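You operate a simulated robot arm through the tools that you are given. There is no shell and no other tool. Be economical: measure what you need, move in short steps, check, and stop when the job is done.

You run a simulated two-armed robot. Do the job below in one go: nothing can be reset, and whatever is moved stays where it is left.

TASK
Switch the wall unit off, lift the form out of the port, switch on again and clear the fault.
Fine: the form stands in the blue tray; leave the other forms; send nothing.

The check looks at the end state, three seconds after you hand in, the way a careful person would. Anything else that was tipped, shoved, dropped, spilled or broken makes it a failure.

THE ROBOT
Two 7-joint arms with fingered hands on one trunk, on a base that drives. Base frame: it is fixed to the floor where the robot stands at the start and does not move with it; the origin is under the middle of the robot, x ahead of it, y to its left, z up; the surface under the hand at the start is at about z = 85. Lengths are in cm, angles in degrees, forces in N, time in s.
The left shoulder is at the start at [16.1, 12.5, 115.3], the right one opposite. With the tool pointing down near the work surface each hand reaches from about 54 to 92 cm from the robot's upright axis, wherever it stands, measured 20 degrees to its own side. Places, roughly: key marked clear [50, 0, 90]; mains switch of the wall unit [80, 0, 120]. Payload 3.7 kg a hand.
The TCP of each hand is the grasp point between the finger pads, 2.5 cm short of the fingertips. In the tool frame z runs along the fingers and y along their closing line. Largest opening 8.8 cm; the body of the gripper starts 2.9 cm behind the TCP. The gripper is a hand of 5 fingers: y runs from the thumb to the fingers, the wrist lies at [-1.3, -9.7, -16.2] in the tool frame, and closing takes about 1.5 s.
Orientation is that of the tool frame in the base frame, as [roll, pitch, yaw] about the fixed x, y, z axes, in that order (R = Rz(yaw) Ry(pitch) Rx(roll)). With the fingers straight down and the wrist toward the robot, the tool's x, y and z point along [0, 1, 0], [1, 0, 0] and [0, 0, -1] of the base frame.

THE INTERFACE
- The arms move only by the tool apply_moves. It takes "left_motion", "right_motion" or both (then of equal length, played together; a hand with none holds still); each is a list that holds one entry, the list of rows, each a list of 6 numbers: the shift along the tool's x, y, z in units of 150 mm (1.0 is 150 mm), then the turn, a rotation vector about the tool's x, y, z in units of 60 degrees (1.0 is 60 degrees). In form: [[[dx, dy, dz, wx, wy, wz], ...]]. A call has 1 to 12 rows; each row is the pose to reach, as a shift and turn from the pose commanded when the call began, along the tool's axes at that moment. "left_claw" and "right_claw" are, for a hand that has rows, the gripper command, from -1 (fully open) to 1 (shut), values between in proportion, set as the call begins (left out, the last holds). A call with a number of a shift or a turn outside -1 to 1 is refused whole. A row lasts 0.2 s, in which the tool goes at most 5 cm and 8.6 degrees; a call with a longer step from one row to the next is refused whole, and so is a gripper value outside its range. A pose out of reach is approached as far as the arm can. The call stops where the force on the tool passes 40 N (or 10 N more than at its start, if that is more) or the arm is blocked; 0.2 s more then pass. The fingers move at their own pace (about 4.5 cm/s each) and stop on an object; they squeeze with about 31 N. The grip force told is the motor's: it shows also when the fingers shut on nothing. Time passes only in rows, and 0.2 s behind the last, so rows that repeat a pose let the fingers close. The reply holds the time, the measured pose of the TCP, the force on the tool along the base axes, the opening and the grip force, in the units named above and with some noise, with the torque about the TCP (base axes, N m) and any sound that the robot's microphone picked up.
- Cameras (640 x 400 px; columns grow to the right, rows downward): "scene" is now at [26.92, -1.78, 131.26]; the picture's right is [-0.18, -0.98, 0.00], its down [-0.37, 0.07, -0.93] and it looks along [0.91, -0.16, -0.37] (base axes); focal length 214 px, centre (320, 200). "left" rides on the left gripper at [-5.9, -7.9, -10.5] in its tool frame; the picture's right is [-0.73, -0.32, 0.61], its down [0.62, -0.68, 0.38] and it looks along [0.29, 0.66, 0.70] (tool axes); focal length 234 px, centre (320, 200). "right" rides on the right gripper at [5.9, -7.9, -10.5] in its tool frame; the picture's right is [-0.73, 0.32, -0.61], its down [-0.62, -0.68, 0.38] and it looks along [-0.29, 0.66, 0.70] (tool axes); focal length 234 px, centre (320, 200).
- snapshot(camera): a new picture of that camera. It takes no simulated time.
- lift_body(by): slides the trunk up (or, below 0, down) by that many cm; the arms and the scene camera ride with it, the base frame stays. It gives what a move gives, with no picture.
- steer(legs): drives the robot by 1 to 6 legs, each [ahead, left, turn to the left] in cm, cm and degrees, along the robot's own axes; the way and the turn of a leg run together, so that a leg with both is an arc; at most 150 cm and 180 degrees a leg. The arms and the cameras ride along, it lands a little off, and it stops where it bumps. It gives what a move gives.
- finger_targets(index, middle, ring, little, thumb_bend, thumb_turn, hand): sets how far each is bent, from 0 (flat) to 1 (curled in); at 0.3 the hand is open as for a grip, at 0.7 the pads meet at the TCP. One left out holds its place. A second passes; each finger stops where it meets its share of the squeeze, and holds until it gets a number again. A gripper value or a shape takes the hand back. It gives what a move gives, with no picture; readings hold the bend of each and the force on index, middle, ring, little, thumb and palm. thumb_turn goes from beside the hand (0) to across from the fingers (1), as for a grip.
- preshape(shape, hand): the hand has 5 fingers and takes this shape, open, in about a second: jaw (thumb against the fingers, like two jaws); tri (thumb and two fingers); tip (a fingertip pinch); poke (one finger out to press); point (the index stretched); flat (the hand flat); cup (the hand cupped); fist (a fist). The gripper value then closes the fingers along that shape, each until it touches; the sizes above hold for jaw. It gives what a move gives, with no picture.
- aim_head(pan, tilt): turns the head with the scene camera to pan (to the left, within 80 degrees either way) and tilt (down, from -29 to 69), counted from straight ahead of the robot. It gives what a move gives.
- measure_at(camera, pixels): there is no depth. For up to 12 entries [column, row, z] of the newest picture of that camera ("zoom" is the newest enlarged one), the place [x, y] in the base frame at which the ray of that pixel passes the height z, good to about 0.3 cm. It takes no simulated time.
- zoom(camera, box): a new picture of the part [left, top, right, bottom] of that camera's present view, enlarged. It takes no simulated time.
- finish_job(): hands the job in; it is judged then, once.

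Work in short steps. Measure before you move; look again where a grasp or a placing could have gone wrong, and mend it. You have 80 turns and 70 pictures in all, those below and enlarged ones among them. Open the grippers and draw the arms clear of the work before you hand the job in, unless the task says otherwise; then end with one line.

The tools are called after "Call:" as name(argument=value, ...) on one line, values as JSON. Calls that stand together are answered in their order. apply_moves: Moves the arms, as the interface text tells. Its arguments: {"type":"object","properties":{"left_motion":{"type":"array","items":{"type":"array","items":{"type":"array","items":{"type":"number"}}}},"left_claw":{"type":"number"},"right_motion":{"type":"array","items":{"type":"array","items":{"type":"array","items":{"type":"number"}}}},"right_claw":{"type":"number"}},"required":[]} The other tools are called the same way: lift_body (by) slides the trunk up or down; preshape (shape, hand) gives the hand a shape; finger_targets (index, middle, ring, little, thumb_bend, thumb_turn, hand) moves the fingers one by one; steer (legs) drives the base; aim_head (pan, tilt) turns the head that bears the scene camera; snapshot (camera) takes a picture; measure_at (camera, pixels) gives the place at which the rays of pixels pass given heights; zoom (camera, box) takes an enlarged picture of a part of a camera's view; finish_job () hands the job in.

At the start:

```text
time: 0.0
left_position: [54.34, 9.66, 140.86]
left_ee_rot: [-179.9, 0.0, 90.1]
left_force: [-0.7, -0.2, 0.0]
left_moment: [0.0, 0.0, -0.01]
left_grip_width: 8.78
left_grip_force: 0.0
left_shape: jaw
left_bend: [0.3, 0.3, 0.3, 0.3, 0.3, 0.98]
left_finger forces: [0.0, 0.0, 0.1, 0.0, 0.0, 0.0]
right_position: [50.36, -28.68, 135.92]
right_ee_rot: [-180.0, 0.0, 90.1]
right_force: [0.4, -0.3, 0.3]
right_moment: [0.03, -0.02, 0.02]
right_grip_width: 8.77
right_grip_force: 0.1
right_shape: jaw
right_bend: [0.3, 0.3, 0.3, 0.3, 0.3, 0.98]
right_finger forces: [0.0, 0.0, 0.0, 0.0, 0.0, 0.0]
trunk travel left (down, up): [-17.5, 24.0]
robot x, y, heading: [-0.32, 0.1, 0.0]
head pan, tilt: [-10.2, 21.8]
```

scene: 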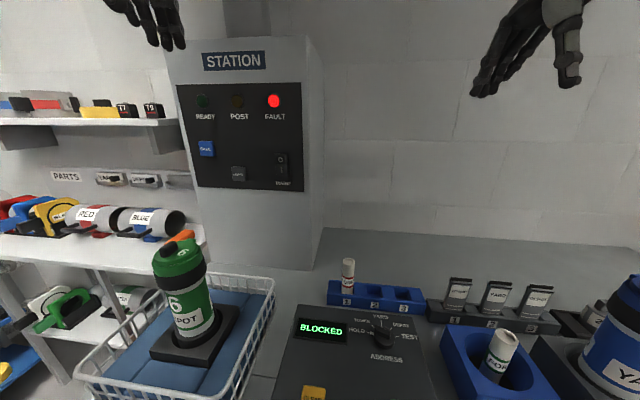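
right: 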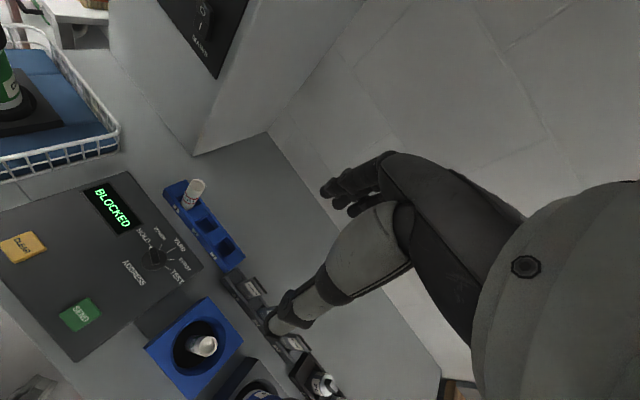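
left: 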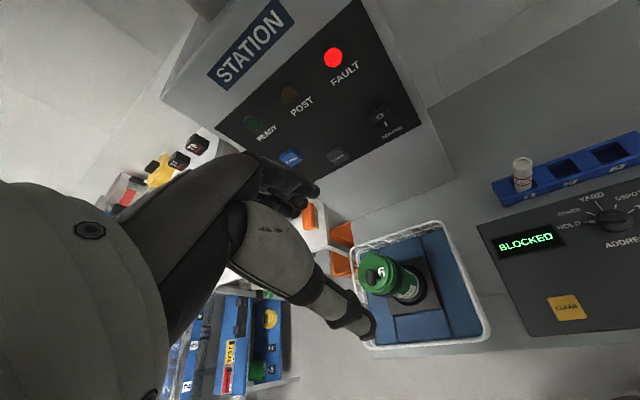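

The scene shows the wall unit with a red FAULT lamp, a MAINS switch near (282,160), and a port with a form at (500,350). I'll tilt the head down and look closer.

Call:
aim_head(pan=-15, tilt=45)

Call:
snapshot(camera="scene")

Call:
zoom(camera="left", box=[200, 0, 460, 180])

```text
time: 0.9
left_position: [54.29, 9.6, 140.73]
left_ee_rot: [-180.0, 0.0, 90.0]
left_force: [-0.1, 0.1, 0.8]
left_moment: [-0.01, 0.01, 0.04]
left_grip_width: 8.76
left_grip_force: 0.1
left_shape: jaw
left_bend: [0.3, 0.3, 0.3, 0.3, 0.3, 0.98]
left_finger forces: [0.1, 0.1, 0.0, 0.1, 0.1, 0.1]
right_position: [50.46, -28.78, 136.0]
right_ee_rot: [179.9, -0.1, 90.1]
right_force: [0.0, 0.0, -0.3]
right_moment: [0.0, -0.01, -0.02]
right_grip_width: 8.74
right_grip_force: 0.0
right_shape: jaw
right_bend: [0.3, 0.3, 0.3, 0.3, 0.3, 0.98]
right_finger forces: [0.1, 0.0, 0.0, 0.1, 0.0, 0.0]
trunk travel left (down, up): [-17.5, 24.0]
robot x, y, heading: [0.18, 0.17, -0.1]
head pan, tilt: [-15.0, 45.0]
```

```text
66 pictures are left
```

scene: 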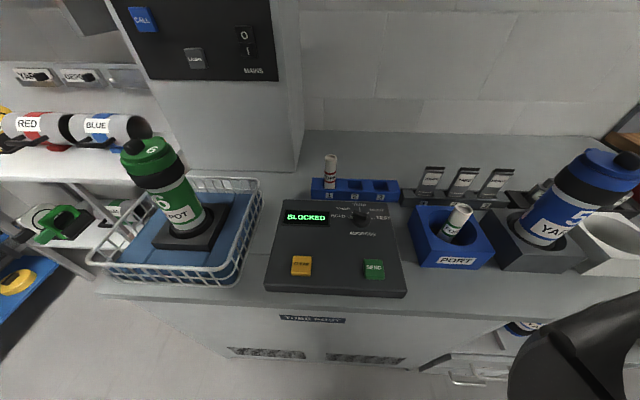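

```text
2.22 times, centred on (330, 90) of left
```

zoom: 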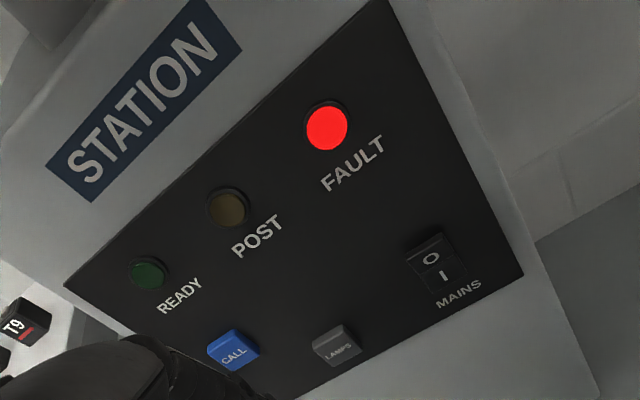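

Now zoom in on the tray, port, and switch to read details.

Call:
zoom(camera="scene", box=[260, 140, 420, 240])

Call:
zoom(camera="scene", box=[390, 150, 550, 280])

Call:
zoom(camera="scene", box=[180, 0, 300, 80])

Call:
snapshot(camera="right")

```text
4.00 times, centred on (340, 190) of scene
```

zoom: 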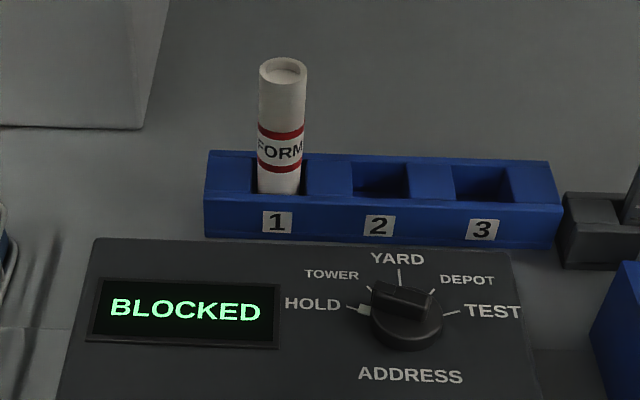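

```text
3.08 times, centred on (470, 215) of scene
```

zoom: 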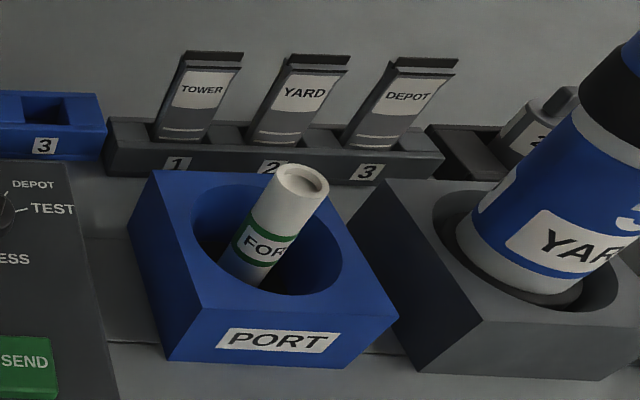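

```text
5.00 times, centred on (240, 40) of scene
```

zoom: 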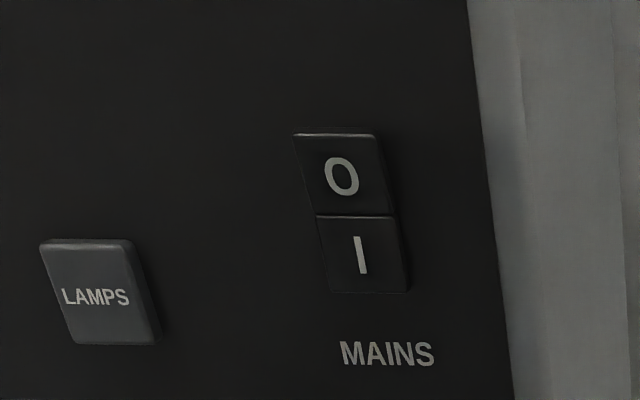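

```text
61 pictures are left
```

right: 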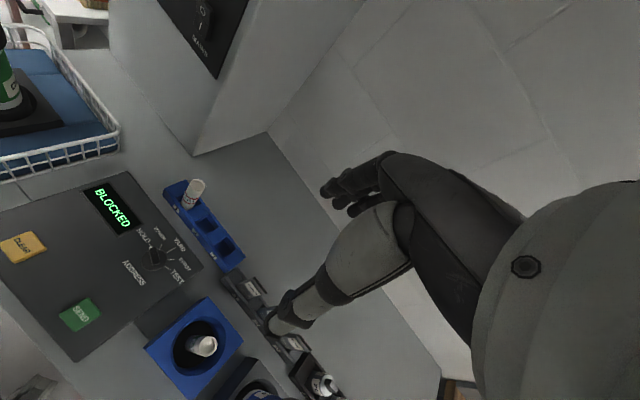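

Measuring key points at several plausible heights (counter about 85).

Call:
measure_at(camera="scene", pixels=[[420, 268, 85], [487, 268, 85], [410, 206, 92], [480, 206, 92], [461, 210, 96], [461, 210, 100], [445, 236, 88], [302, 266, 89], [312, 201, 85], [398, 203, 85], [355, 184, 89], [380, 186, 89]])

Call:
measure_at(camera="right", pixels=[[210, 348, 94], [210, 348, 98], [146, 347, 85], [146, 347, 92], [208, 297, 92], [243, 334, 92], [187, 384, 92], [202, 220, 89], [226, 245, 89], [198, 184, 95], [22, 247, 89], [80, 314, 89]])

```text
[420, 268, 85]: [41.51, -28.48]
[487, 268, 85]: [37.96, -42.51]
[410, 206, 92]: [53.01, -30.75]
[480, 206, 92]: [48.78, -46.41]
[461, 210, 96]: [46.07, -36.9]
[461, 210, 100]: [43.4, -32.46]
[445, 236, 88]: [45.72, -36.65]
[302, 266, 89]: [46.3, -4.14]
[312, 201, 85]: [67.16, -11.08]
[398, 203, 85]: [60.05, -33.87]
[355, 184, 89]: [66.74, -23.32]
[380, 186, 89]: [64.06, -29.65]
```

```text
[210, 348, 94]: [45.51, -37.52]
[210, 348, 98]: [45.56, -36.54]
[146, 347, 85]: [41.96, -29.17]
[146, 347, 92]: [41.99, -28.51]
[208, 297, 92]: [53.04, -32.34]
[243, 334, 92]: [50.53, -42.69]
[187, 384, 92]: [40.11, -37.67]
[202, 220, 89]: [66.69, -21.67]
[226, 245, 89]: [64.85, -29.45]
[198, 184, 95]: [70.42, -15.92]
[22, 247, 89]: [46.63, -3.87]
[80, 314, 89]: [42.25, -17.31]
```

Now triangulating the mains switch: scene O at (248.4,35), I at (252.4,51); left view O at (379.5,116), I at (386,125).

Call:
measure_at(camera="scene", pixels=[[248.4, 35, 118], [248.4, 35, 120], [248.4, 35, 122], [252.4, 51, 116], [252.4, 51, 118], [252.4, 51, 120], [196, 59, 115], [196, 59, 117], [142, 19, 120], [142, 19, 122]])

Call:
measure_at(camera="left", pixels=[[379.5, 116, 118], [379.5, 116, 120], [379.5, 116, 122], [386, 124.7, 116], [386, 124.7, 118], [386, 124.7, 120], [339, 156, 115], [339, 156, 117], [291, 157, 120], [291, 157, 122]])

Call:
aim_head(pan=0, tilt=15)

Call:
snapshot(camera="scene")

```text
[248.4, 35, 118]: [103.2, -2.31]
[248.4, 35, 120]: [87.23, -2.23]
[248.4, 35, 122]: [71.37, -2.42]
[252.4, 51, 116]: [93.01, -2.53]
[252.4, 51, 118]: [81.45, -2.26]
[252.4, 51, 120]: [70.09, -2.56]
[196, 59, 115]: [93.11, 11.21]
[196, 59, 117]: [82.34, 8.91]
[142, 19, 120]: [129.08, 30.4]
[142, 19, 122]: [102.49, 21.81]
```

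```text
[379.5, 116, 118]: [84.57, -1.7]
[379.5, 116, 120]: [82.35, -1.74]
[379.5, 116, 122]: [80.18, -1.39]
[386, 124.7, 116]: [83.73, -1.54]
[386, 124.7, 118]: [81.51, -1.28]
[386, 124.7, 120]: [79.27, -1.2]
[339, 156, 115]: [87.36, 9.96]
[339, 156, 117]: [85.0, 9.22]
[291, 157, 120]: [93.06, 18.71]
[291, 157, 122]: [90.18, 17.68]
```

```text
time: 1.8
left_position: [54.4, 9.62, 140.81]
left_ee_rot: [-179.9, 0.0, 90.0]
left_force: [0.1, -0.6, 1.1]
left_moment: [0.01, -0.01, 0.0]
left_grip_width: 8.74
left_grip_force: 0.0
left_shape: jaw
left_bend: [0.3, 0.3, 0.3, 0.3, 0.3, 0.98]
left_finger forces: [0.1, 0.0, 0.0, 0.1, 0.0, 0.1]
right_position: [50.46, -28.74, 136.03]
right_ee_rot: [180.0, 0.0, 90.1]
right_force: [-0.4, 0.3, -0.3]
right_moment: [0.01, 0.0, 0.03]
right_grip_width: 8.76
right_grip_force: 0.1
right_shape: jaw
right_bend: [0.3, 0.3, 0.3, 0.3, 0.3, 0.98]
right_finger forces: [0.1, 0.0, 0.0, 0.0, 0.0, 0.0]
trunk travel left (down, up): [-17.5, 24.0]
robot x, y, heading: [0.08, -0.12, 0.1]
head pan, tilt: [0.0, 15.0]
```

```text
60 pictures are left
```

scene: 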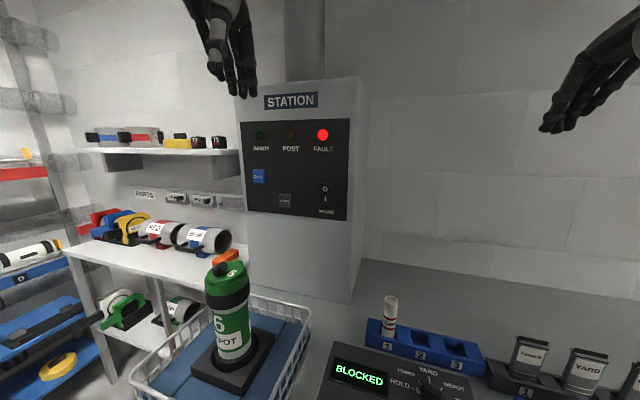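

Mains triangulates to O ≈ (81.6,-2,120.7), I ≈ (81.5,-1.8,118); the panel faces about 18–20° toward my left. I shape the left hand to poke, and check the bottle's location as an obstacle.

Call:
preshape(hand="left", shape="poke")

Call:
measure_at(camera="scene", pixels=[[233, 358, 87], [230, 258, 105], [230, 258, 110], [230, 258, 115], [310, 330, 90], [140, 375, 90]])

Call:
measure_at(camera="left", pixels=[[372, 278, 105], [372, 278, 110], [372, 278, 115], [485, 330, 90], [325, 214, 130], [386, 124.7, 118]])

Call:
snapshot(camera="left")

Call:
snapshot(camera="scene")

```text
time: 2.7
left_position: [54.36, 9.58, 140.73]
left_ee_rot: [-179.9, 0.0, 90.0]
left_force: [-0.3, 0.1, 0.7]
left_moment: [-0.02, 0.01, 0.01]
left_grip_width: 0.0
left_grip_force: 0.1
left_shape: poke
left_bend: [0.7, 0.7, 0.99, 0.99, 1.0, 1.0]
left_finger forces: [0.1, 0.0, 0.0, 0.0, 0.0, 0.0]
right_position: [50.52, -28.66, 135.9]
right_ee_rot: [179.9, 0.1, 90.1]
right_force: [-0.1, 0.1, -0.1]
right_moment: [0.04, 0.0, 0.03]
right_grip_width: 8.74
right_grip_force: 0.0
right_shape: jaw
right_bend: [0.3, 0.3, 0.3, 0.3, 0.3, 0.98]
right_finger forces: [0.1, 0.1, 0.0, 0.1, 0.1, 0.1]
trunk travel left (down, up): [-17.5, 24.0]
robot x, y, heading: [0.01, 0.33, -0.2]
head pan, tilt: [0.0, 15.0]
```

```text
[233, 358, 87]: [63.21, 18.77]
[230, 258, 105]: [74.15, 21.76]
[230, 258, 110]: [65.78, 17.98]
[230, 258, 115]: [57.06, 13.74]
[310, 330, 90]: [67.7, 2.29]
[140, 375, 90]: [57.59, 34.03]
```

```text
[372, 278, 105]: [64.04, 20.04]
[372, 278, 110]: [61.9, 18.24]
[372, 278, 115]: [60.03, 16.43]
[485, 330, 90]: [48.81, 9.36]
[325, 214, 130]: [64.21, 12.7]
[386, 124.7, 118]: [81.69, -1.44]
```

```text
59 pictures are left
```

left: 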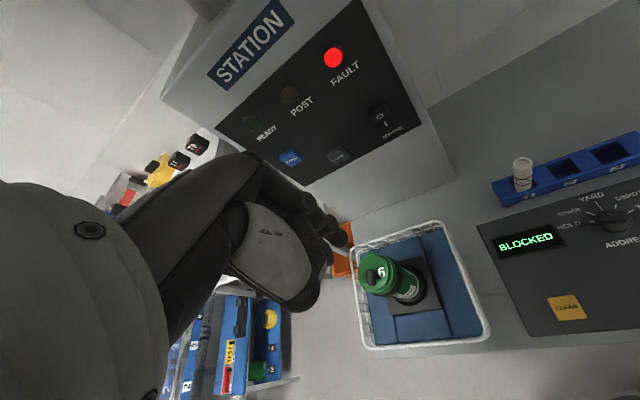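

```text
58 pictures are left
```

scene: 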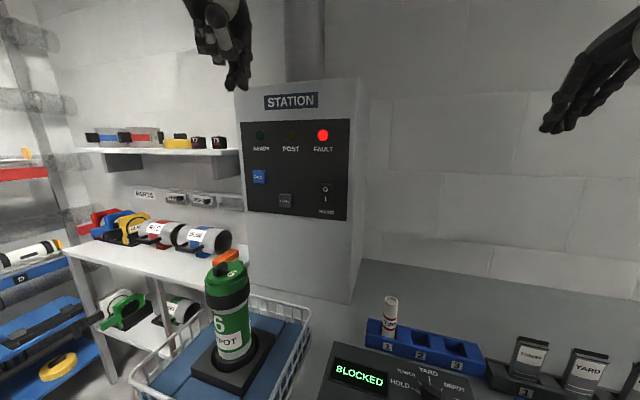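

Bottle top is at about (63,19,111), so I'll keep the approach slightly from above. Zooming at the poke finger to see where its tip sits.

Call:
zoom(camera="left", box=[220, 150, 400, 320])

Call:
zoom(camera="scene", box=[160, 0, 300, 110])

Call:
zoom(camera="scene", box=[290, 160, 360, 220])

```text
2.35 times, centred on (310, 235) of left
```

zoom: 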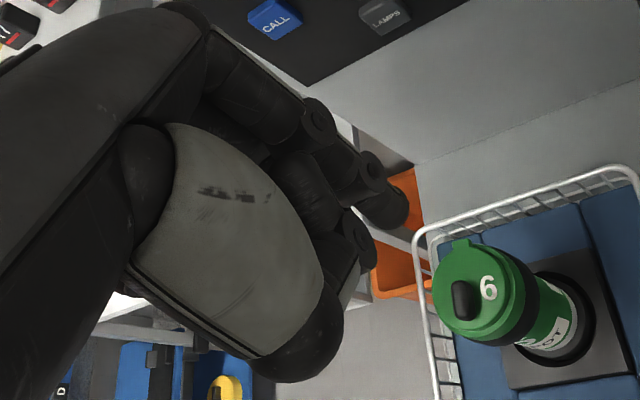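

```text
3.64 times, centred on (230, 55) of scene
```

zoom: 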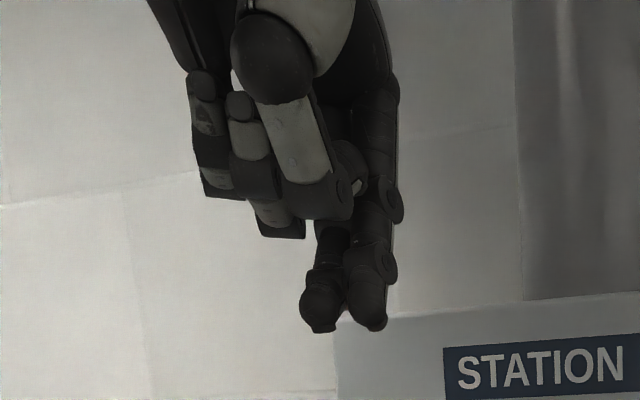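

```text
6.67 times, centred on (325, 190) of scene
```

zoom: 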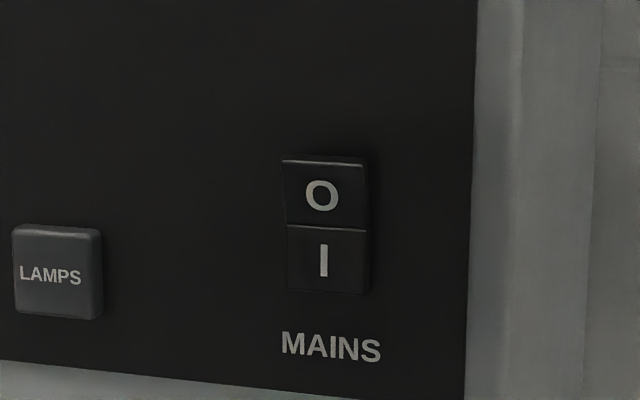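

Index and middle stick out side by side; check the tip location against the TCP + 2.5 cm.

Call:
measure_at(camera="scene", pixels=[[236.9, 90, 137], [236.9, 90, 138.2], [231, 90, 138.2], [243, 90, 138.2], [324.5, 190, 121], [325, 198, 118.5]])

Call:
lift_body(by=8)

```text
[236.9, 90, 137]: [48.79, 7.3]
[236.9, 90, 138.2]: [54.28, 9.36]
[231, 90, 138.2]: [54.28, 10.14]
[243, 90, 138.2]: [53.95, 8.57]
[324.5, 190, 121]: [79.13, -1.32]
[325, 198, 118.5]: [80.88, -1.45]
```

```text
time: 3.9
left_position: [54.7, 9.48, 148.63]
left_ee_rot: [-179.8, 0.1, 89.9]
left_force: [-0.1, -1.2, -0.2]
left_moment: [0.02, 0.02, 0.01]
left_grip_width: 0.01
left_grip_force: 0.1
left_shape: poke
left_bend: [0.7, 0.7, 0.99, 0.99, 1.0, 1.0]
left_finger forces: [0.1, 0.0, 0.0, 0.0, 0.0, 0.0]
right_position: [50.62, -28.74, 143.82]
right_ee_rot: [-179.7, -0.1, 90.2]
right_force: [0.3, 0.1, -0.1]
right_moment: [0.0, 0.03, 0.01]
right_grip_width: 8.8
right_grip_force: 0.1
right_shape: jaw
right_bend: [0.3, 0.3, 0.3, 0.3, 0.3, 0.98]
right_finger forces: [0.1, 0.1, 0.0, 0.0, 0.0, 0.1]
trunk travel left (down, up): [-25.5, 16.0]
robot x, y, heading: [-0.49, 0.39, 0.3]
head pan, tilt: [0.0, 15.0]
```

Tip confirmed at TCP+2.5 cm. First yaw the left hand by −18° and shift it right and down a bit.

Call:
apply_moves(left_motion=[[[-0.12, 0.02, 0.1, 0, 0, 0.1], [-0.25, 0.05, 0.22, 0, 0, 0.2], [-0.38, 0.07, 0.34, 0, 0, 0.3], [-0.5, 0.09, 0.44, 0, 0, 0.3]]])

Call:
apply_moves(left_motion=[[[0, 0.08, 0, -0.14, 0, 0], [0, 0.16, 0.05, -0.28, 0, 0], [0, 0.24, 0.1, -0.42, 0, 0], [0, 0.32, 0.2, -0.56, 0, 0], [0, 0.4, 0.3, -0.7, 0, 0], [0, 0.5, 0.4, -0.84, 0, 0], [0, 0.6, 0.5, -0.96, 0, 0], [0, 0.6, 0.6, -1, 0, 0]]])

Call:
snapshot(camera="left")

Call:
snapshot(camera="scene")

```text
time: 4.9
left_position: [55.81, 2.2, 141.97]
left_ee_rot: [180.0, 0.2, 71.9]
left_force: [-0.9, -0.7, 0.6]
left_moment: [0.01, 0.0, -0.05]
left_grip_width: 0.02
left_grip_force: 0.0
left_shape: poke
left_bend: [0.7, 0.7, 0.99, 0.99, 1.0, 1.0]
left_finger forces: [0.0, 0.0, 0.1, 0.0, 0.1, 0.0]
right_position: [50.42, -28.85, 144.02]
right_ee_rot: [-179.9, 0.1, 90.1]
right_force: [-0.9, 0.0, -0.2]
right_moment: [0.02, 0.01, 0.02]
right_grip_width: 8.74
right_grip_force: 0.0
right_shape: jaw
right_bend: [0.3, 0.3, 0.3, 0.3, 0.3, 0.98]
right_finger forces: [0.1, 0.0, 0.0, 0.1, 0.0, 0.0]
trunk travel left (down, up): [-25.5, 16.0]
robot x, y, heading: [0.2, 0.13, -0.1]
head pan, tilt: [0.0, 15.0]
```

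```text
time: 6.7
left_position: [64.06, -0.5, 133.24]
left_ee_rot: [119.8, 0.1, 71.9]
left_force: [0.2, -0.1, -0.4]
left_moment: [-0.02, -0.03, -0.04]
left_grip_width: 0.0
left_grip_force: 0.0
left_shape: poke
left_bend: [0.7, 0.7, 0.99, 0.99, 1.0, 1.0]
left_finger forces: [0.1, 0.0, 0.0, 0.0, 0.0, 0.0]
right_position: [50.25, -28.72, 143.99]
right_ee_rot: [-179.9, 0.0, 90.0]
right_force: [0.1, -0.1, -0.9]
right_moment: [-0.02, 0.0, 0.01]
right_grip_width: 8.75
right_grip_force: 0.1
right_shape: jaw
right_bend: [0.3, 0.3, 0.3, 0.3, 0.3, 0.98]
right_finger forces: [0.1, 0.0, 0.0, 0.0, 0.0, 0.0]
trunk travel left (down, up): [-25.5, 16.0]
robot x, y, heading: [-0.1, 0.33, -0.2]
head pan, tilt: [0.0, 15.0]
```

```text
54 pictures are left
```

left: 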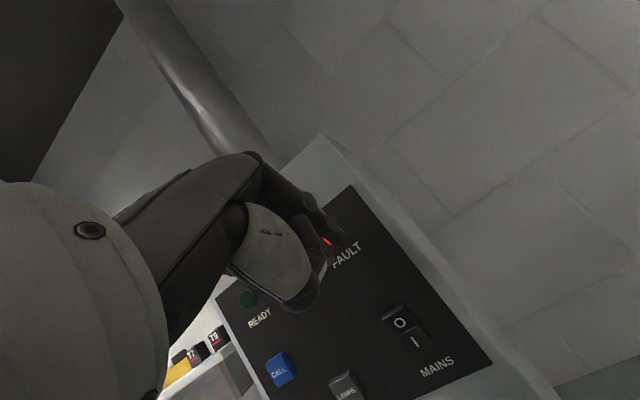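

```text
53 pictures are left
```

scene: 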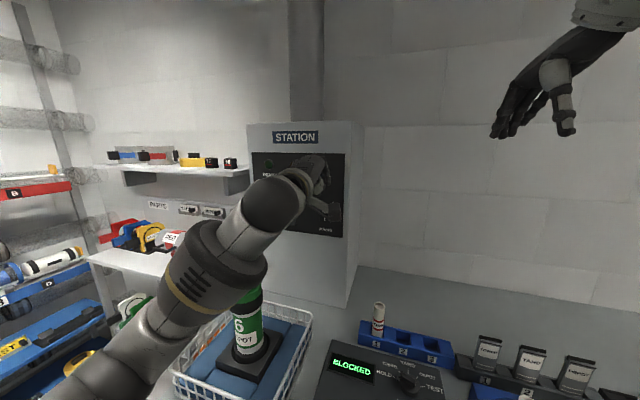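

From the new left view, O is at (399,323) and I at (415,342); I re-measure from this closer pose.

Call:
measure_at(camera="left", pixels=[[399, 323, 120], [399, 323, 121], [399, 323, 122], [415, 342, 117.5], [415, 342, 118.5], [415, 342, 119.5], [344, 384, 116], [344, 384, 117], [281, 367, 122], [281, 367, 123]])

Call:
zoom(camera="left", box=[300, 200, 500, 400])

```text
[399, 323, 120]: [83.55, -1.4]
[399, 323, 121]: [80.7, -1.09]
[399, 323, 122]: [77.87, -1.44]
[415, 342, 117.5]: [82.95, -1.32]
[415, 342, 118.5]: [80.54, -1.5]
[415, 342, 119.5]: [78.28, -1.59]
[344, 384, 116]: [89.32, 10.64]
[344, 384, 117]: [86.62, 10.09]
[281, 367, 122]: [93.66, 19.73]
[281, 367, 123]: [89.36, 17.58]
```

```text
2.00 times, centred on (400, 300) of left
```

zoom: 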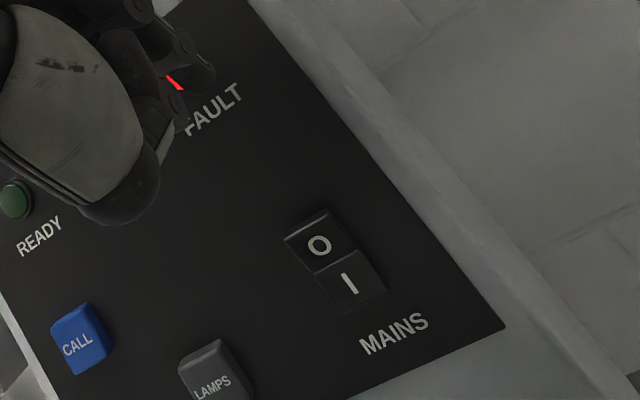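

Switch is at about (81,-1.5), O at z≈121, and I (pressed, on) at 118.2. Move the fingertip to ~5.5 cm in front of O.

Call:
apply_moves(left_motion=[[[0.07, -0.1, 0.2, 0, 0, 0], [0.14, -0.2, 0.4, 0, 0, 0], [0.22, -0.28, 0.62, 0, 0, 0], [0.289, -0.335, 0.845, 0, 0, 0], [0.289, -0.335, 0.845, 0, 0, 0]]])

Call:
snapshot(camera="left")

Call:
snapshot(camera="scene")

```text
time: 7.9
left_position: [73.58, 0.82, 122.59]
left_ee_rot: [120.0, 0.1, 71.9]
left_force: [-0.4, -1.1, -0.4]
left_moment: [0.01, -0.03, 0.01]
left_grip_width: 0.0
left_grip_force: 0.1
left_shape: poke
left_bend: [0.7, 0.7, 0.99, 0.99, 1.0, 1.0]
left_finger forces: [0.0, 0.0, 0.0, 0.0, 0.0, 0.1]
right_position: [50.34, -28.77, 143.96]
right_ee_rot: [-180.0, 0.0, 90.1]
right_force: [-0.5, 0.1, 0.1]
right_moment: [0.01, 0.0, -0.02]
right_grip_width: 8.75
right_grip_force: 0.0
right_shape: jaw
right_bend: [0.3, 0.3, 0.3, 0.3, 0.3, 0.98]
right_finger forces: [0.0, 0.1, 0.0, 0.0, 0.0, 0.1]
trunk travel left (down, up): [-25.5, 16.0]
robot x, y, heading: [-0.08, -0.28, -0.1]
head pan, tilt: [0.0, 15.0]
```

```text
51 pictures are left
```

left: 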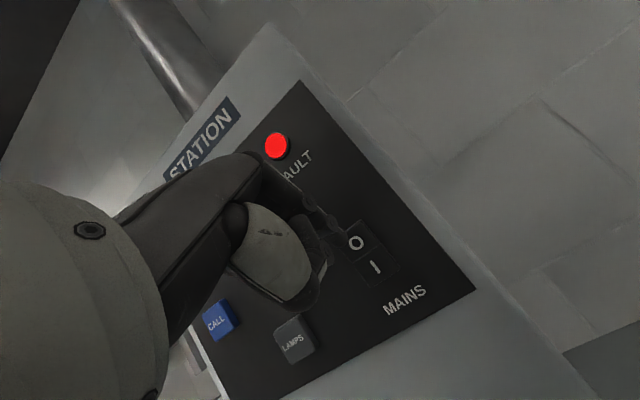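

```text
50 pictures are left
```

scene: 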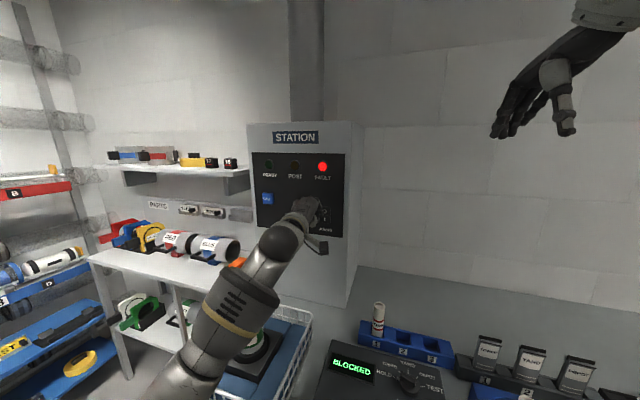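

Fingertips are lined up with O. Advance horizontally along the panel normal, up to 6.5 cm.

Call:
apply_moves(left_motion=[[[0, 0.067, 0.115, 0, 0, 0], [0, 0.117, 0.202, 0, 0, 0], [0, 0.15, 0.26, 0, 0, 0], [0, 0.167, 0.289, 0, 0, 0], [0, 0.183, 0.317, 0, 0, 0], [0, 0.2, 0.346, 0, 0, 0], [0, 0.217, 0.375, 0, 0, 0]]])

Call:
zoom(camera="left", box=[220, 100, 500, 340])

```text
time: 9.5
left_position: [79.48, -1.22, 122.82]
left_ee_rot: [119.9, 0.1, 71.8]
left_force: [-15.2, 3.9, 0.4]
left_moment: [0.01, 0.2, -0.1]
left_grip_width: 0.02
left_grip_force: 0.0
left_shape: poke
left_bend: [0.7, 0.7, 0.99, 0.99, 1.0, 1.0]
left_finger forces: [11.4, 4.0, 0.1, 0.0, 0.0, 0.1]
right_position: [50.11, -28.49, 144.09]
right_ee_rot: [179.9, 0.1, 90.2]
right_force: [-0.5, -0.3, -0.8]
right_moment: [-0.01, -0.02, 0.04]
right_grip_width: 8.77
right_grip_force: 0.0
right_shape: jaw
right_bend: [0.3, 0.3, 0.3, 0.3, 0.3, 0.98]
right_finger forces: [0.0, 0.0, 0.0, 0.1, 0.0, 0.1]
trunk travel left (down, up): [-25.5, 16.0]
robot x, y, heading: [0.08, 0.23, 0.5]
head pan, tilt: [0.0, 15.0]
```

```text
1.67 times, centred on (360, 220) of left
```

zoom: 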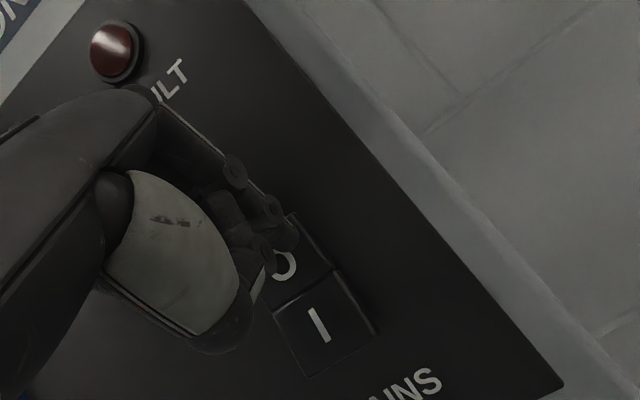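

The FAULT lamp is dark and the I half now protrudes: off. Retract 6.5 cm and keep the left hand there; aim the head at the port.

Call:
apply_moves(left_motion=[[[0, -0.067, -0.115, 0, 0, 0], [0, -0.15, -0.26, 0, 0, 0], [0, -0.217, -0.375, 0, 0, 0], [0, -0.217, -0.375, 0, 0, 0]]])

Call:
aim_head(pan=-30, tilt=50)

Call:
snapshot(camera="scene")

Call:
zoom(camera="right", box=[120, 140, 320, 380])

```text
time: 10.5
left_position: [73.64, 0.82, 122.5]
left_ee_rot: [120.1, 0.0, 72.1]
left_force: [-0.2, 0.2, -0.1]
left_moment: [0.0, -0.02, -0.01]
left_grip_width: 0.0
left_grip_force: 0.1
left_shape: poke
left_bend: [0.7, 0.7, 0.99, 0.99, 1.0, 1.0]
left_finger forces: [0.1, 0.0, 0.0, 0.0, 0.0, 0.1]
right_position: [50.49, -28.69, 144.01]
right_ee_rot: [-180.0, 0.0, 90.0]
right_force: [1.1, 0.0, -0.7]
right_moment: [0.01, -0.03, -0.02]
right_grip_width: 8.77
right_grip_force: 0.1
right_shape: jaw
right_bend: [0.3, 0.3, 0.3, 0.3, 0.3, 0.98]
right_finger forces: [0.0, 0.0, 0.0, 0.0, 0.0, 0.1]
trunk travel left (down, up): [-25.5, 16.0]
robot x, y, heading: [-0.01, -0.07, 0.1]
head pan, tilt: [0.0, 15.0]
```

```text
time: 11.5
left_position: [73.54, 0.91, 122.48]
left_ee_rot: [120.0, 0.1, 72.0]
left_force: [0.5, 0.0, 0.5]
left_moment: [-0.02, -0.01, -0.02]
left_grip_width: 0.01
left_grip_force: 0.1
left_shape: poke
left_bend: [0.7, 0.7, 0.99, 0.99, 1.0, 1.0]
left_finger forces: [0.0, 0.0, 0.0, 0.0, 0.0, 0.0]
right_position: [50.4, -28.77, 143.91]
right_ee_rot: [-180.0, 0.0, 90.1]
right_force: [-0.3, 0.4, 0.4]
right_moment: [0.02, -0.01, 0.02]
right_grip_width: 8.75
right_grip_force: 0.0
right_shape: jaw
right_bend: [0.3, 0.3, 0.3, 0.3, 0.3, 0.98]
right_finger forces: [0.0, 0.0, 0.0, 0.0, 0.0, 0.1]
trunk travel left (down, up): [-25.5, 16.0]
robot x, y, heading: [-0.0, -0.05, -0.1]
head pan, tilt: [-30.0, 50.0]
```

```text
48 pictures are left
```

scene: 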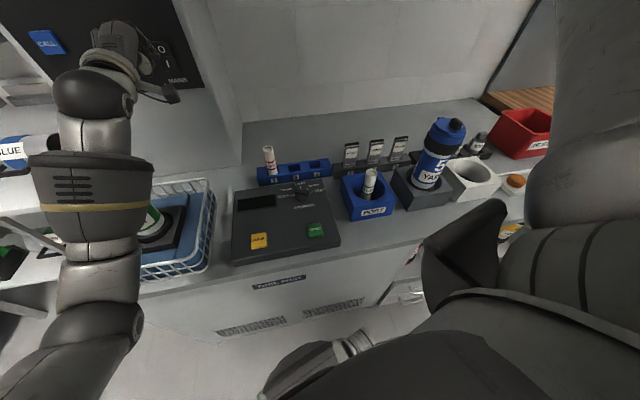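

```text
1.67 times, centred on (220, 260) of right
```

zoom: 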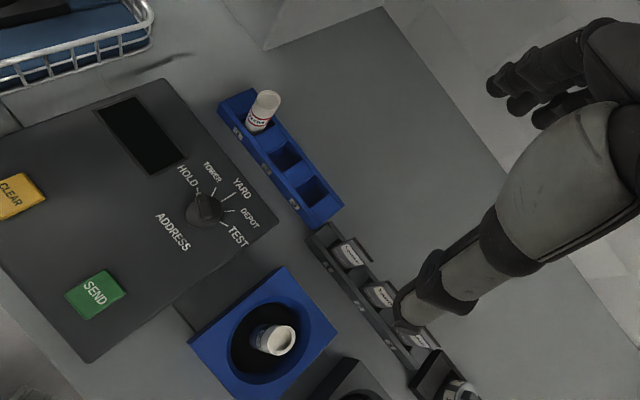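

Power is off (display dark). Move the right hand above the port, yawed to the counter, for a close look.

Call:
apply_moves(right_motion=[[[-0.1, -0.06, 0.2, 0, 0, 0.1], [-0.2, -0.12, 0.4, 0, 0, 0.2], [-0.32, -0.18, 0.65, 0, 0, 0.3], [-0.42, -0.24, 0.9, 0, 0, 0.3], [-0.5, -0.29, 1.0, 0, 0, 0.3], [-0.5, -0.29, 1.0, 0, 0, 0.3]]])

Call:
snapshot(camera="right")

Call:
snapshot(camera="scene")

```text
time: 12.9
left_position: [73.63, 0.83, 122.39]
left_ee_rot: [120.1, 0.1, 71.9]
left_force: [0.2, 0.3, -0.5]
left_moment: [0.0, 0.01, -0.02]
left_grip_width: 0.0
left_grip_force: 0.0
left_shape: poke
left_bend: [0.7, 0.7, 0.99, 0.99, 1.0, 1.0]
left_finger forces: [0.0, 0.0, 0.0, 0.0, 0.0, 0.0]
right_position: [46.17, -36.25, 128.93]
right_ee_rot: [-180.0, 0.0, 72.1]
right_force: [0.7, 0.5, -0.4]
right_moment: [-0.02, 0.01, 0.0]
right_grip_width: 8.72
right_grip_force: 0.0
right_shape: jaw
right_bend: [0.3, 0.3, 0.3, 0.3, 0.3, 0.98]
right_finger forces: [0.0, 0.0, 0.0, 0.0, 0.0, 0.0]
trunk travel left (down, up): [-25.5, 16.0]
robot x, y, heading: [-0.01, 0.12, 0.3]
head pan, tilt: [-30.0, 50.0]
```

```text
46 pictures are left
```

right: 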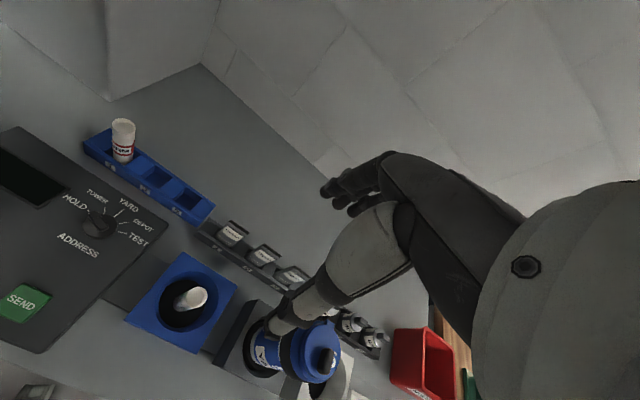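

```text
45 pictures are left
```

scene: 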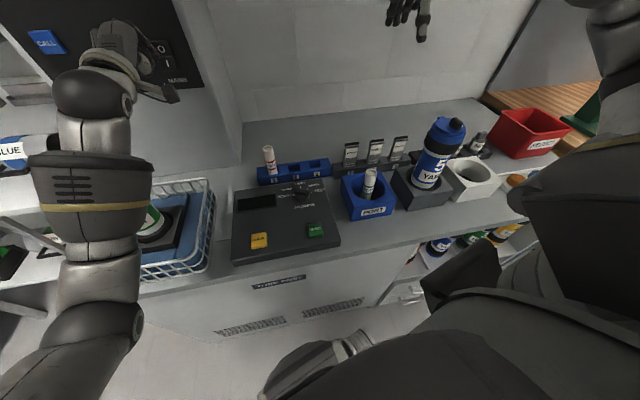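

Zoom both views of the port for triangulation.

Call:
zoom(camera="right", box=[110, 230, 260, 360])

Call:
zoom(camera="scene", box=[330, 150, 430, 230])

Call:
zoom(camera="scene", box=[240, 140, 340, 210])

Call:
zoom(camera="right", box=[70, 100, 230, 240])

```text
3.08 times, centred on (185, 295) of right
```

zoom: 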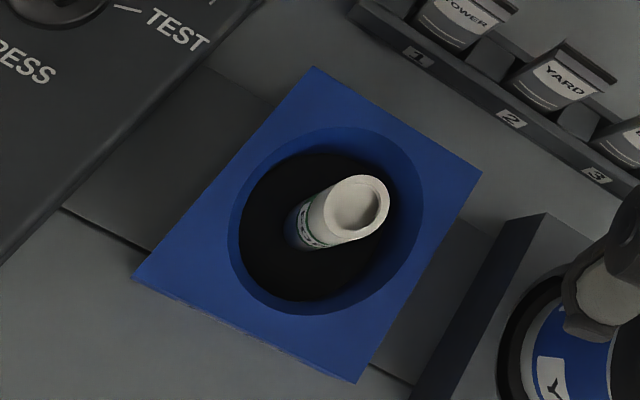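

```text
5.00 times, centred on (380, 190) of scene
```

zoom: 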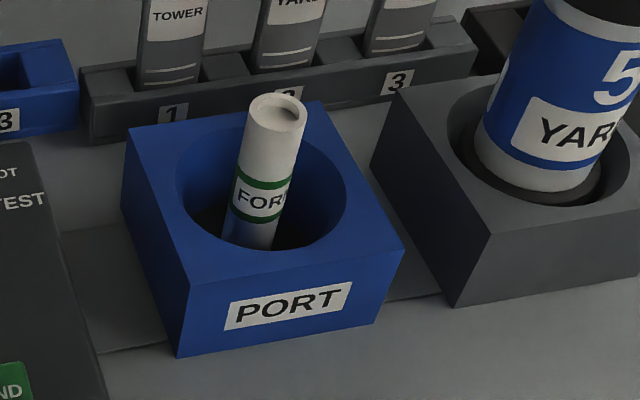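

```text
5.71 times, centred on (290, 175) of scene
```

zoom: 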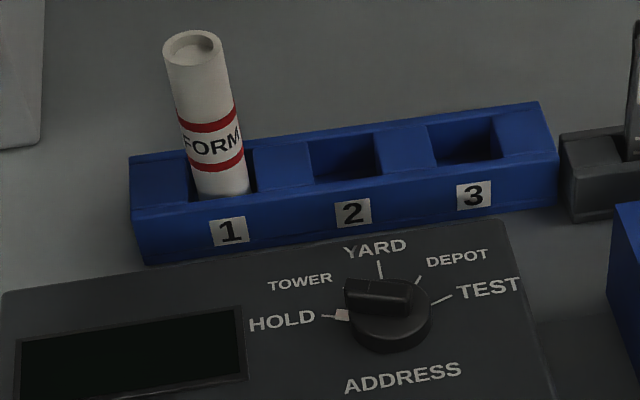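

```text
2.86 times, centred on (150, 170) of right
```

zoom: 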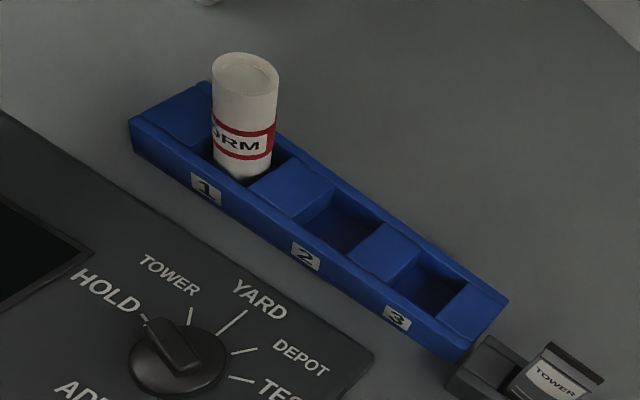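

Computed pixel positions; triangulate form top, port corners, and tray slots.

Call:
measure_at(camera="right", pixels=[[197.3, 297, 94], [197.3, 297, 98], [188.9, 302.1, 92], [124.9, 320.3, 92], [182.4, 251.5, 92], [237.3, 285.9, 92], [196.4, 354.1, 92], [158.7, 178.7, 89], [187.4, 199.7, 89], [123.8, 125.2, 92], [123.8, 125.2, 96], [182.4, 251.5, 94]])

Call:
measure_at(camera="scene", pixels=[[371, 171.6, 94], [371, 171.6, 98], [368.4, 187.2, 92], [353.6, 206.4, 92], [341.4, 176, 92], [380, 170, 92], [396.8, 200.4, 92], [294, 167.6, 89], [315.6, 164.8, 89], [267.6, 148.2, 92], [267.6, 148.2, 96], [341.4, 176, 94]])

```text
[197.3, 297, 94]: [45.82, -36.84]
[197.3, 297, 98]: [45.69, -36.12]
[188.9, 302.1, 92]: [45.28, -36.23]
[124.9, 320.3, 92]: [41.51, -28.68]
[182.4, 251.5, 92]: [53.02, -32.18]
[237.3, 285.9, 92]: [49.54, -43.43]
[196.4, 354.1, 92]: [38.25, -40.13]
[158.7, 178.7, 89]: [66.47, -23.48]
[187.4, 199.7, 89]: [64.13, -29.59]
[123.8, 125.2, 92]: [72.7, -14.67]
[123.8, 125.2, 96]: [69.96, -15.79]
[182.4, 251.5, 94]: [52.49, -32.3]
```

```text
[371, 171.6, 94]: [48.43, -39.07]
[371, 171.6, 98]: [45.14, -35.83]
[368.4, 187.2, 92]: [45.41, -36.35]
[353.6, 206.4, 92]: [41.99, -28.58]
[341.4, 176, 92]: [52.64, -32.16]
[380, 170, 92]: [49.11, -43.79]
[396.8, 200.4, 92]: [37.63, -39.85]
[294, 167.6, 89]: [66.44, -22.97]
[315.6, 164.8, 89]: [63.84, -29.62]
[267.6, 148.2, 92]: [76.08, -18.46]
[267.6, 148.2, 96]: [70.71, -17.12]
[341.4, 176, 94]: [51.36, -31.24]
```

Results agree: port rim z≈92, form upright at (45.6,-36.2), top z≈97.3, diameter ≈3; tray slots 1/2/3 at (69,-16.6), (66.45,-23.2), (64,-29.6), rim z≈89. I'll use a tri grip, descending first to z≈114.

Call:
preshape(hand="right", shape="tri")

Call:
apply_moves(right_motion=[[[0, -0.01, 0.25, 0, 0, 0], [-0.01, -0.02, 0.5, 0, 0, 0], [-0.01, -0.035, 0.75, 0, 0, 0], [-0.01, -0.035, 0.95, 0, 0, 0], [-0.01, -0.035, 0.95, 0, 0, 0]]])

Call:
snapshot(camera="right")

Call:
snapshot(camera="scene")

```text
time: 13.8
left_position: [73.58, 0.73, 122.35]
left_ee_rot: [120.1, 0.0, 72.1]
left_force: [-0.5, 0.1, -1.2]
left_moment: [0.02, -0.01, 0.0]
left_grip_width: 0.02
left_grip_force: 0.0
left_shape: poke
left_bend: [0.7, 0.7, 0.99, 0.99, 1.0, 1.0]
left_finger forces: [0.0, 0.0, 0.0, 0.0, 0.1, 0.0]
right_position: [46.14, -36.28, 128.96]
right_ee_rot: [-180.0, -0.1, 72.1]
right_force: [0.1, -0.9, 0.2]
right_moment: [-0.02, 0.02, 0.01]
right_grip_width: 8.76
right_grip_force: 0.1
right_shape: tri
right_bend: [0.3, 0.3, 0.99, 0.99, 0.3, 0.98]
right_finger forces: [0.0, 0.0, 0.1, 0.0, 0.1, 0.1]
trunk travel left (down, up): [-25.5, 16.0]
robot x, y, heading: [-0.33, 0.5, -0.1]
head pan, tilt: [-30.0, 50.0]
```

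```text
time: 15.0
left_position: [73.59, 0.69, 122.55]
left_ee_rot: [120.0, 0.0, 72.0]
left_force: [-0.6, -0.1, 0.2]
left_moment: [-0.07, 0.05, -0.01]
left_grip_width: 0.0
left_grip_force: 0.1
left_shape: poke
left_bend: [0.7, 0.7, 0.99, 0.99, 1.0, 1.0]
left_finger forces: [0.0, 0.1, 0.0, 0.0, 0.0, 0.0]
right_position: [45.33, -36.24, 114.7]
right_ee_rot: [-179.9, 0.0, 72.0]
right_force: [-1.0, -0.4, -0.4]
right_moment: [0.01, 0.0, -0.01]
right_grip_width: 8.8
right_grip_force: 0.1
right_shape: tri
right_bend: [0.3, 0.3, 0.99, 0.99, 0.3, 0.98]
right_finger forces: [0.1, 0.0, 0.1, 0.0, 0.0, 0.0]
trunk travel left (down, up): [-25.5, 16.0]
robot x, y, heading: [0.15, -0.17, -0.1]
head pan, tilt: [-30.0, 50.0]
```

```text
40 pictures are left
```

right: 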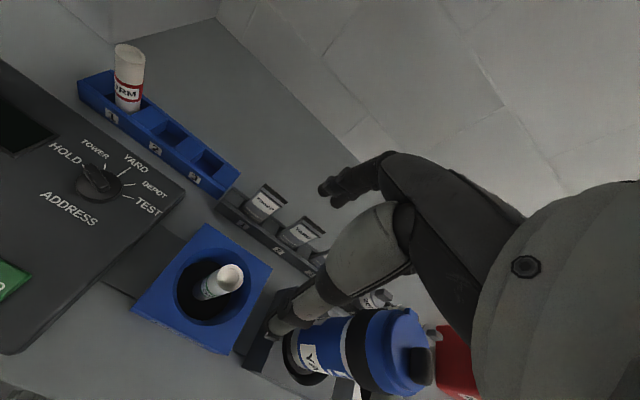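

```text
39 pictures are left
```

scene: 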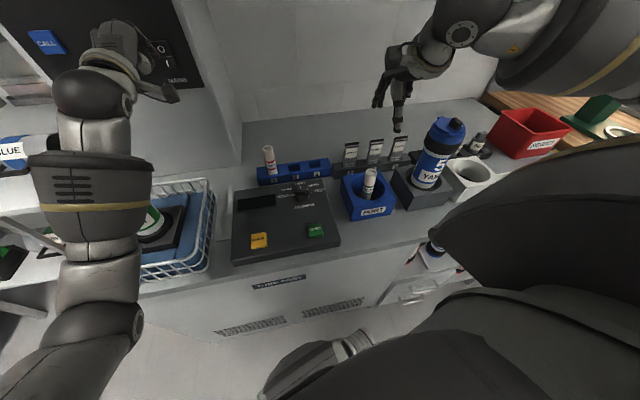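

The blue bottle at right is the concern; locate its top by triangulation.

Call:
measure_at(camera="right", pixels=[[398, 350, 106], [398, 350, 110], [398, 350, 114], [229, 276, 97.3]])

Call:
measure_at(camera="scene", pixels=[[447, 127, 106], [447, 127, 110], [447, 127, 114], [399, 128, 110], [399, 128, 112], [415, 190, 92], [453, 200, 92], [371, 171.6, 97.3]])

Call:
zoom(camera="scene", box=[320, 20, 500, 220])

```text
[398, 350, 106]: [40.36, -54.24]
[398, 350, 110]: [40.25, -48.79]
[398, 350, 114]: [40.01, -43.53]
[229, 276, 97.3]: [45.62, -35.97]
```

```text
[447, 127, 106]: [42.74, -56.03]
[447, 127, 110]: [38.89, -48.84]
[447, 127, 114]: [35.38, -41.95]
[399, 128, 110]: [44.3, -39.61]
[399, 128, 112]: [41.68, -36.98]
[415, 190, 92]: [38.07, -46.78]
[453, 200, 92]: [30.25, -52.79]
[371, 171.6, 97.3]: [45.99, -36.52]
```

```text
2.00 times, centred on (410, 120) of scene
```

zoom: 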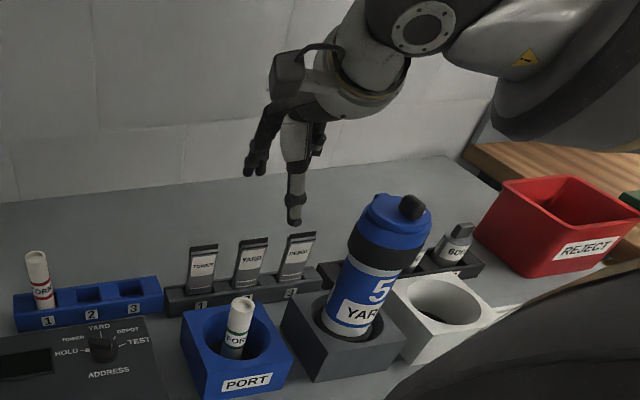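

Bottle top is near (40.5,-51,108.5), leaving about 5+ cm clearance from the hand. Descend to z≈103 and check.

Call:
apply_moves(right_motion=[[[0.005, 0.01, 0.25, 0, 0, 0], [0.005, 0.02, 0.5, 0, 0, 0], [0.005, 0.02, 0.77, 0, 0, 0], [0.005, 0.02, 0.77, 0, 0, 0]]])

Call:
snapshot(camera="right")

Call:
zoom(camera="scene", box=[320, 80, 500, 240])

```text
time: 16.0
left_position: [73.6, 0.88, 122.53]
left_ee_rot: [119.9, 0.0, 72.1]
left_force: [-0.2, -1.0, 0.1]
left_moment: [-0.01, -0.01, -0.05]
left_grip_width: 0.0
left_grip_force: 0.0
left_shape: poke
left_bend: [0.7, 0.7, 0.99, 0.99, 1.0, 1.0]
left_finger forces: [0.0, 0.0, 0.0, 0.0, 0.1, 0.0]
right_position: [45.79, -36.4, 103.16]
right_ee_rot: [-180.0, -0.1, 72.1]
right_force: [-0.2, 0.5, -0.2]
right_moment: [0.0, -0.01, 0.0]
right_grip_width: 8.79
right_grip_force: 0.0
right_shape: tri
right_bend: [0.3, 0.3, 0.99, 0.99, 0.3, 0.98]
right_finger forces: [0.0, 0.0, 0.1, 0.0, 0.0, 0.0]
trunk travel left (down, up): [-25.5, 16.0]
robot x, y, heading: [-0.18, 0.18, -0.4]
head pan, tilt: [-30.0, 50.0]
```

```text
37 pictures are left
```

right: 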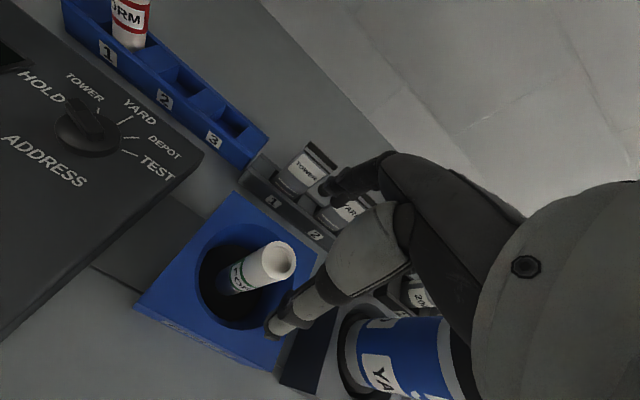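

```text
2.50 times, centred on (410, 160) of scene
```

zoom: 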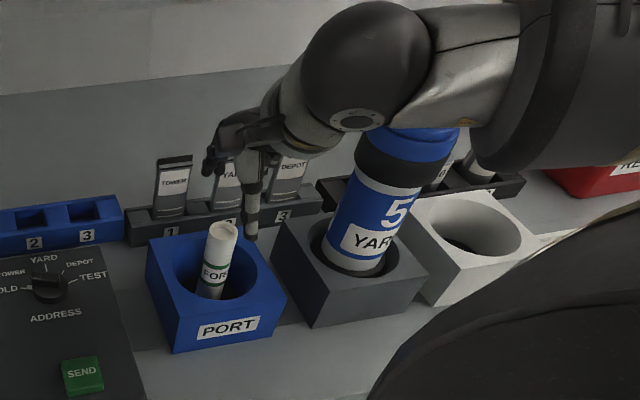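

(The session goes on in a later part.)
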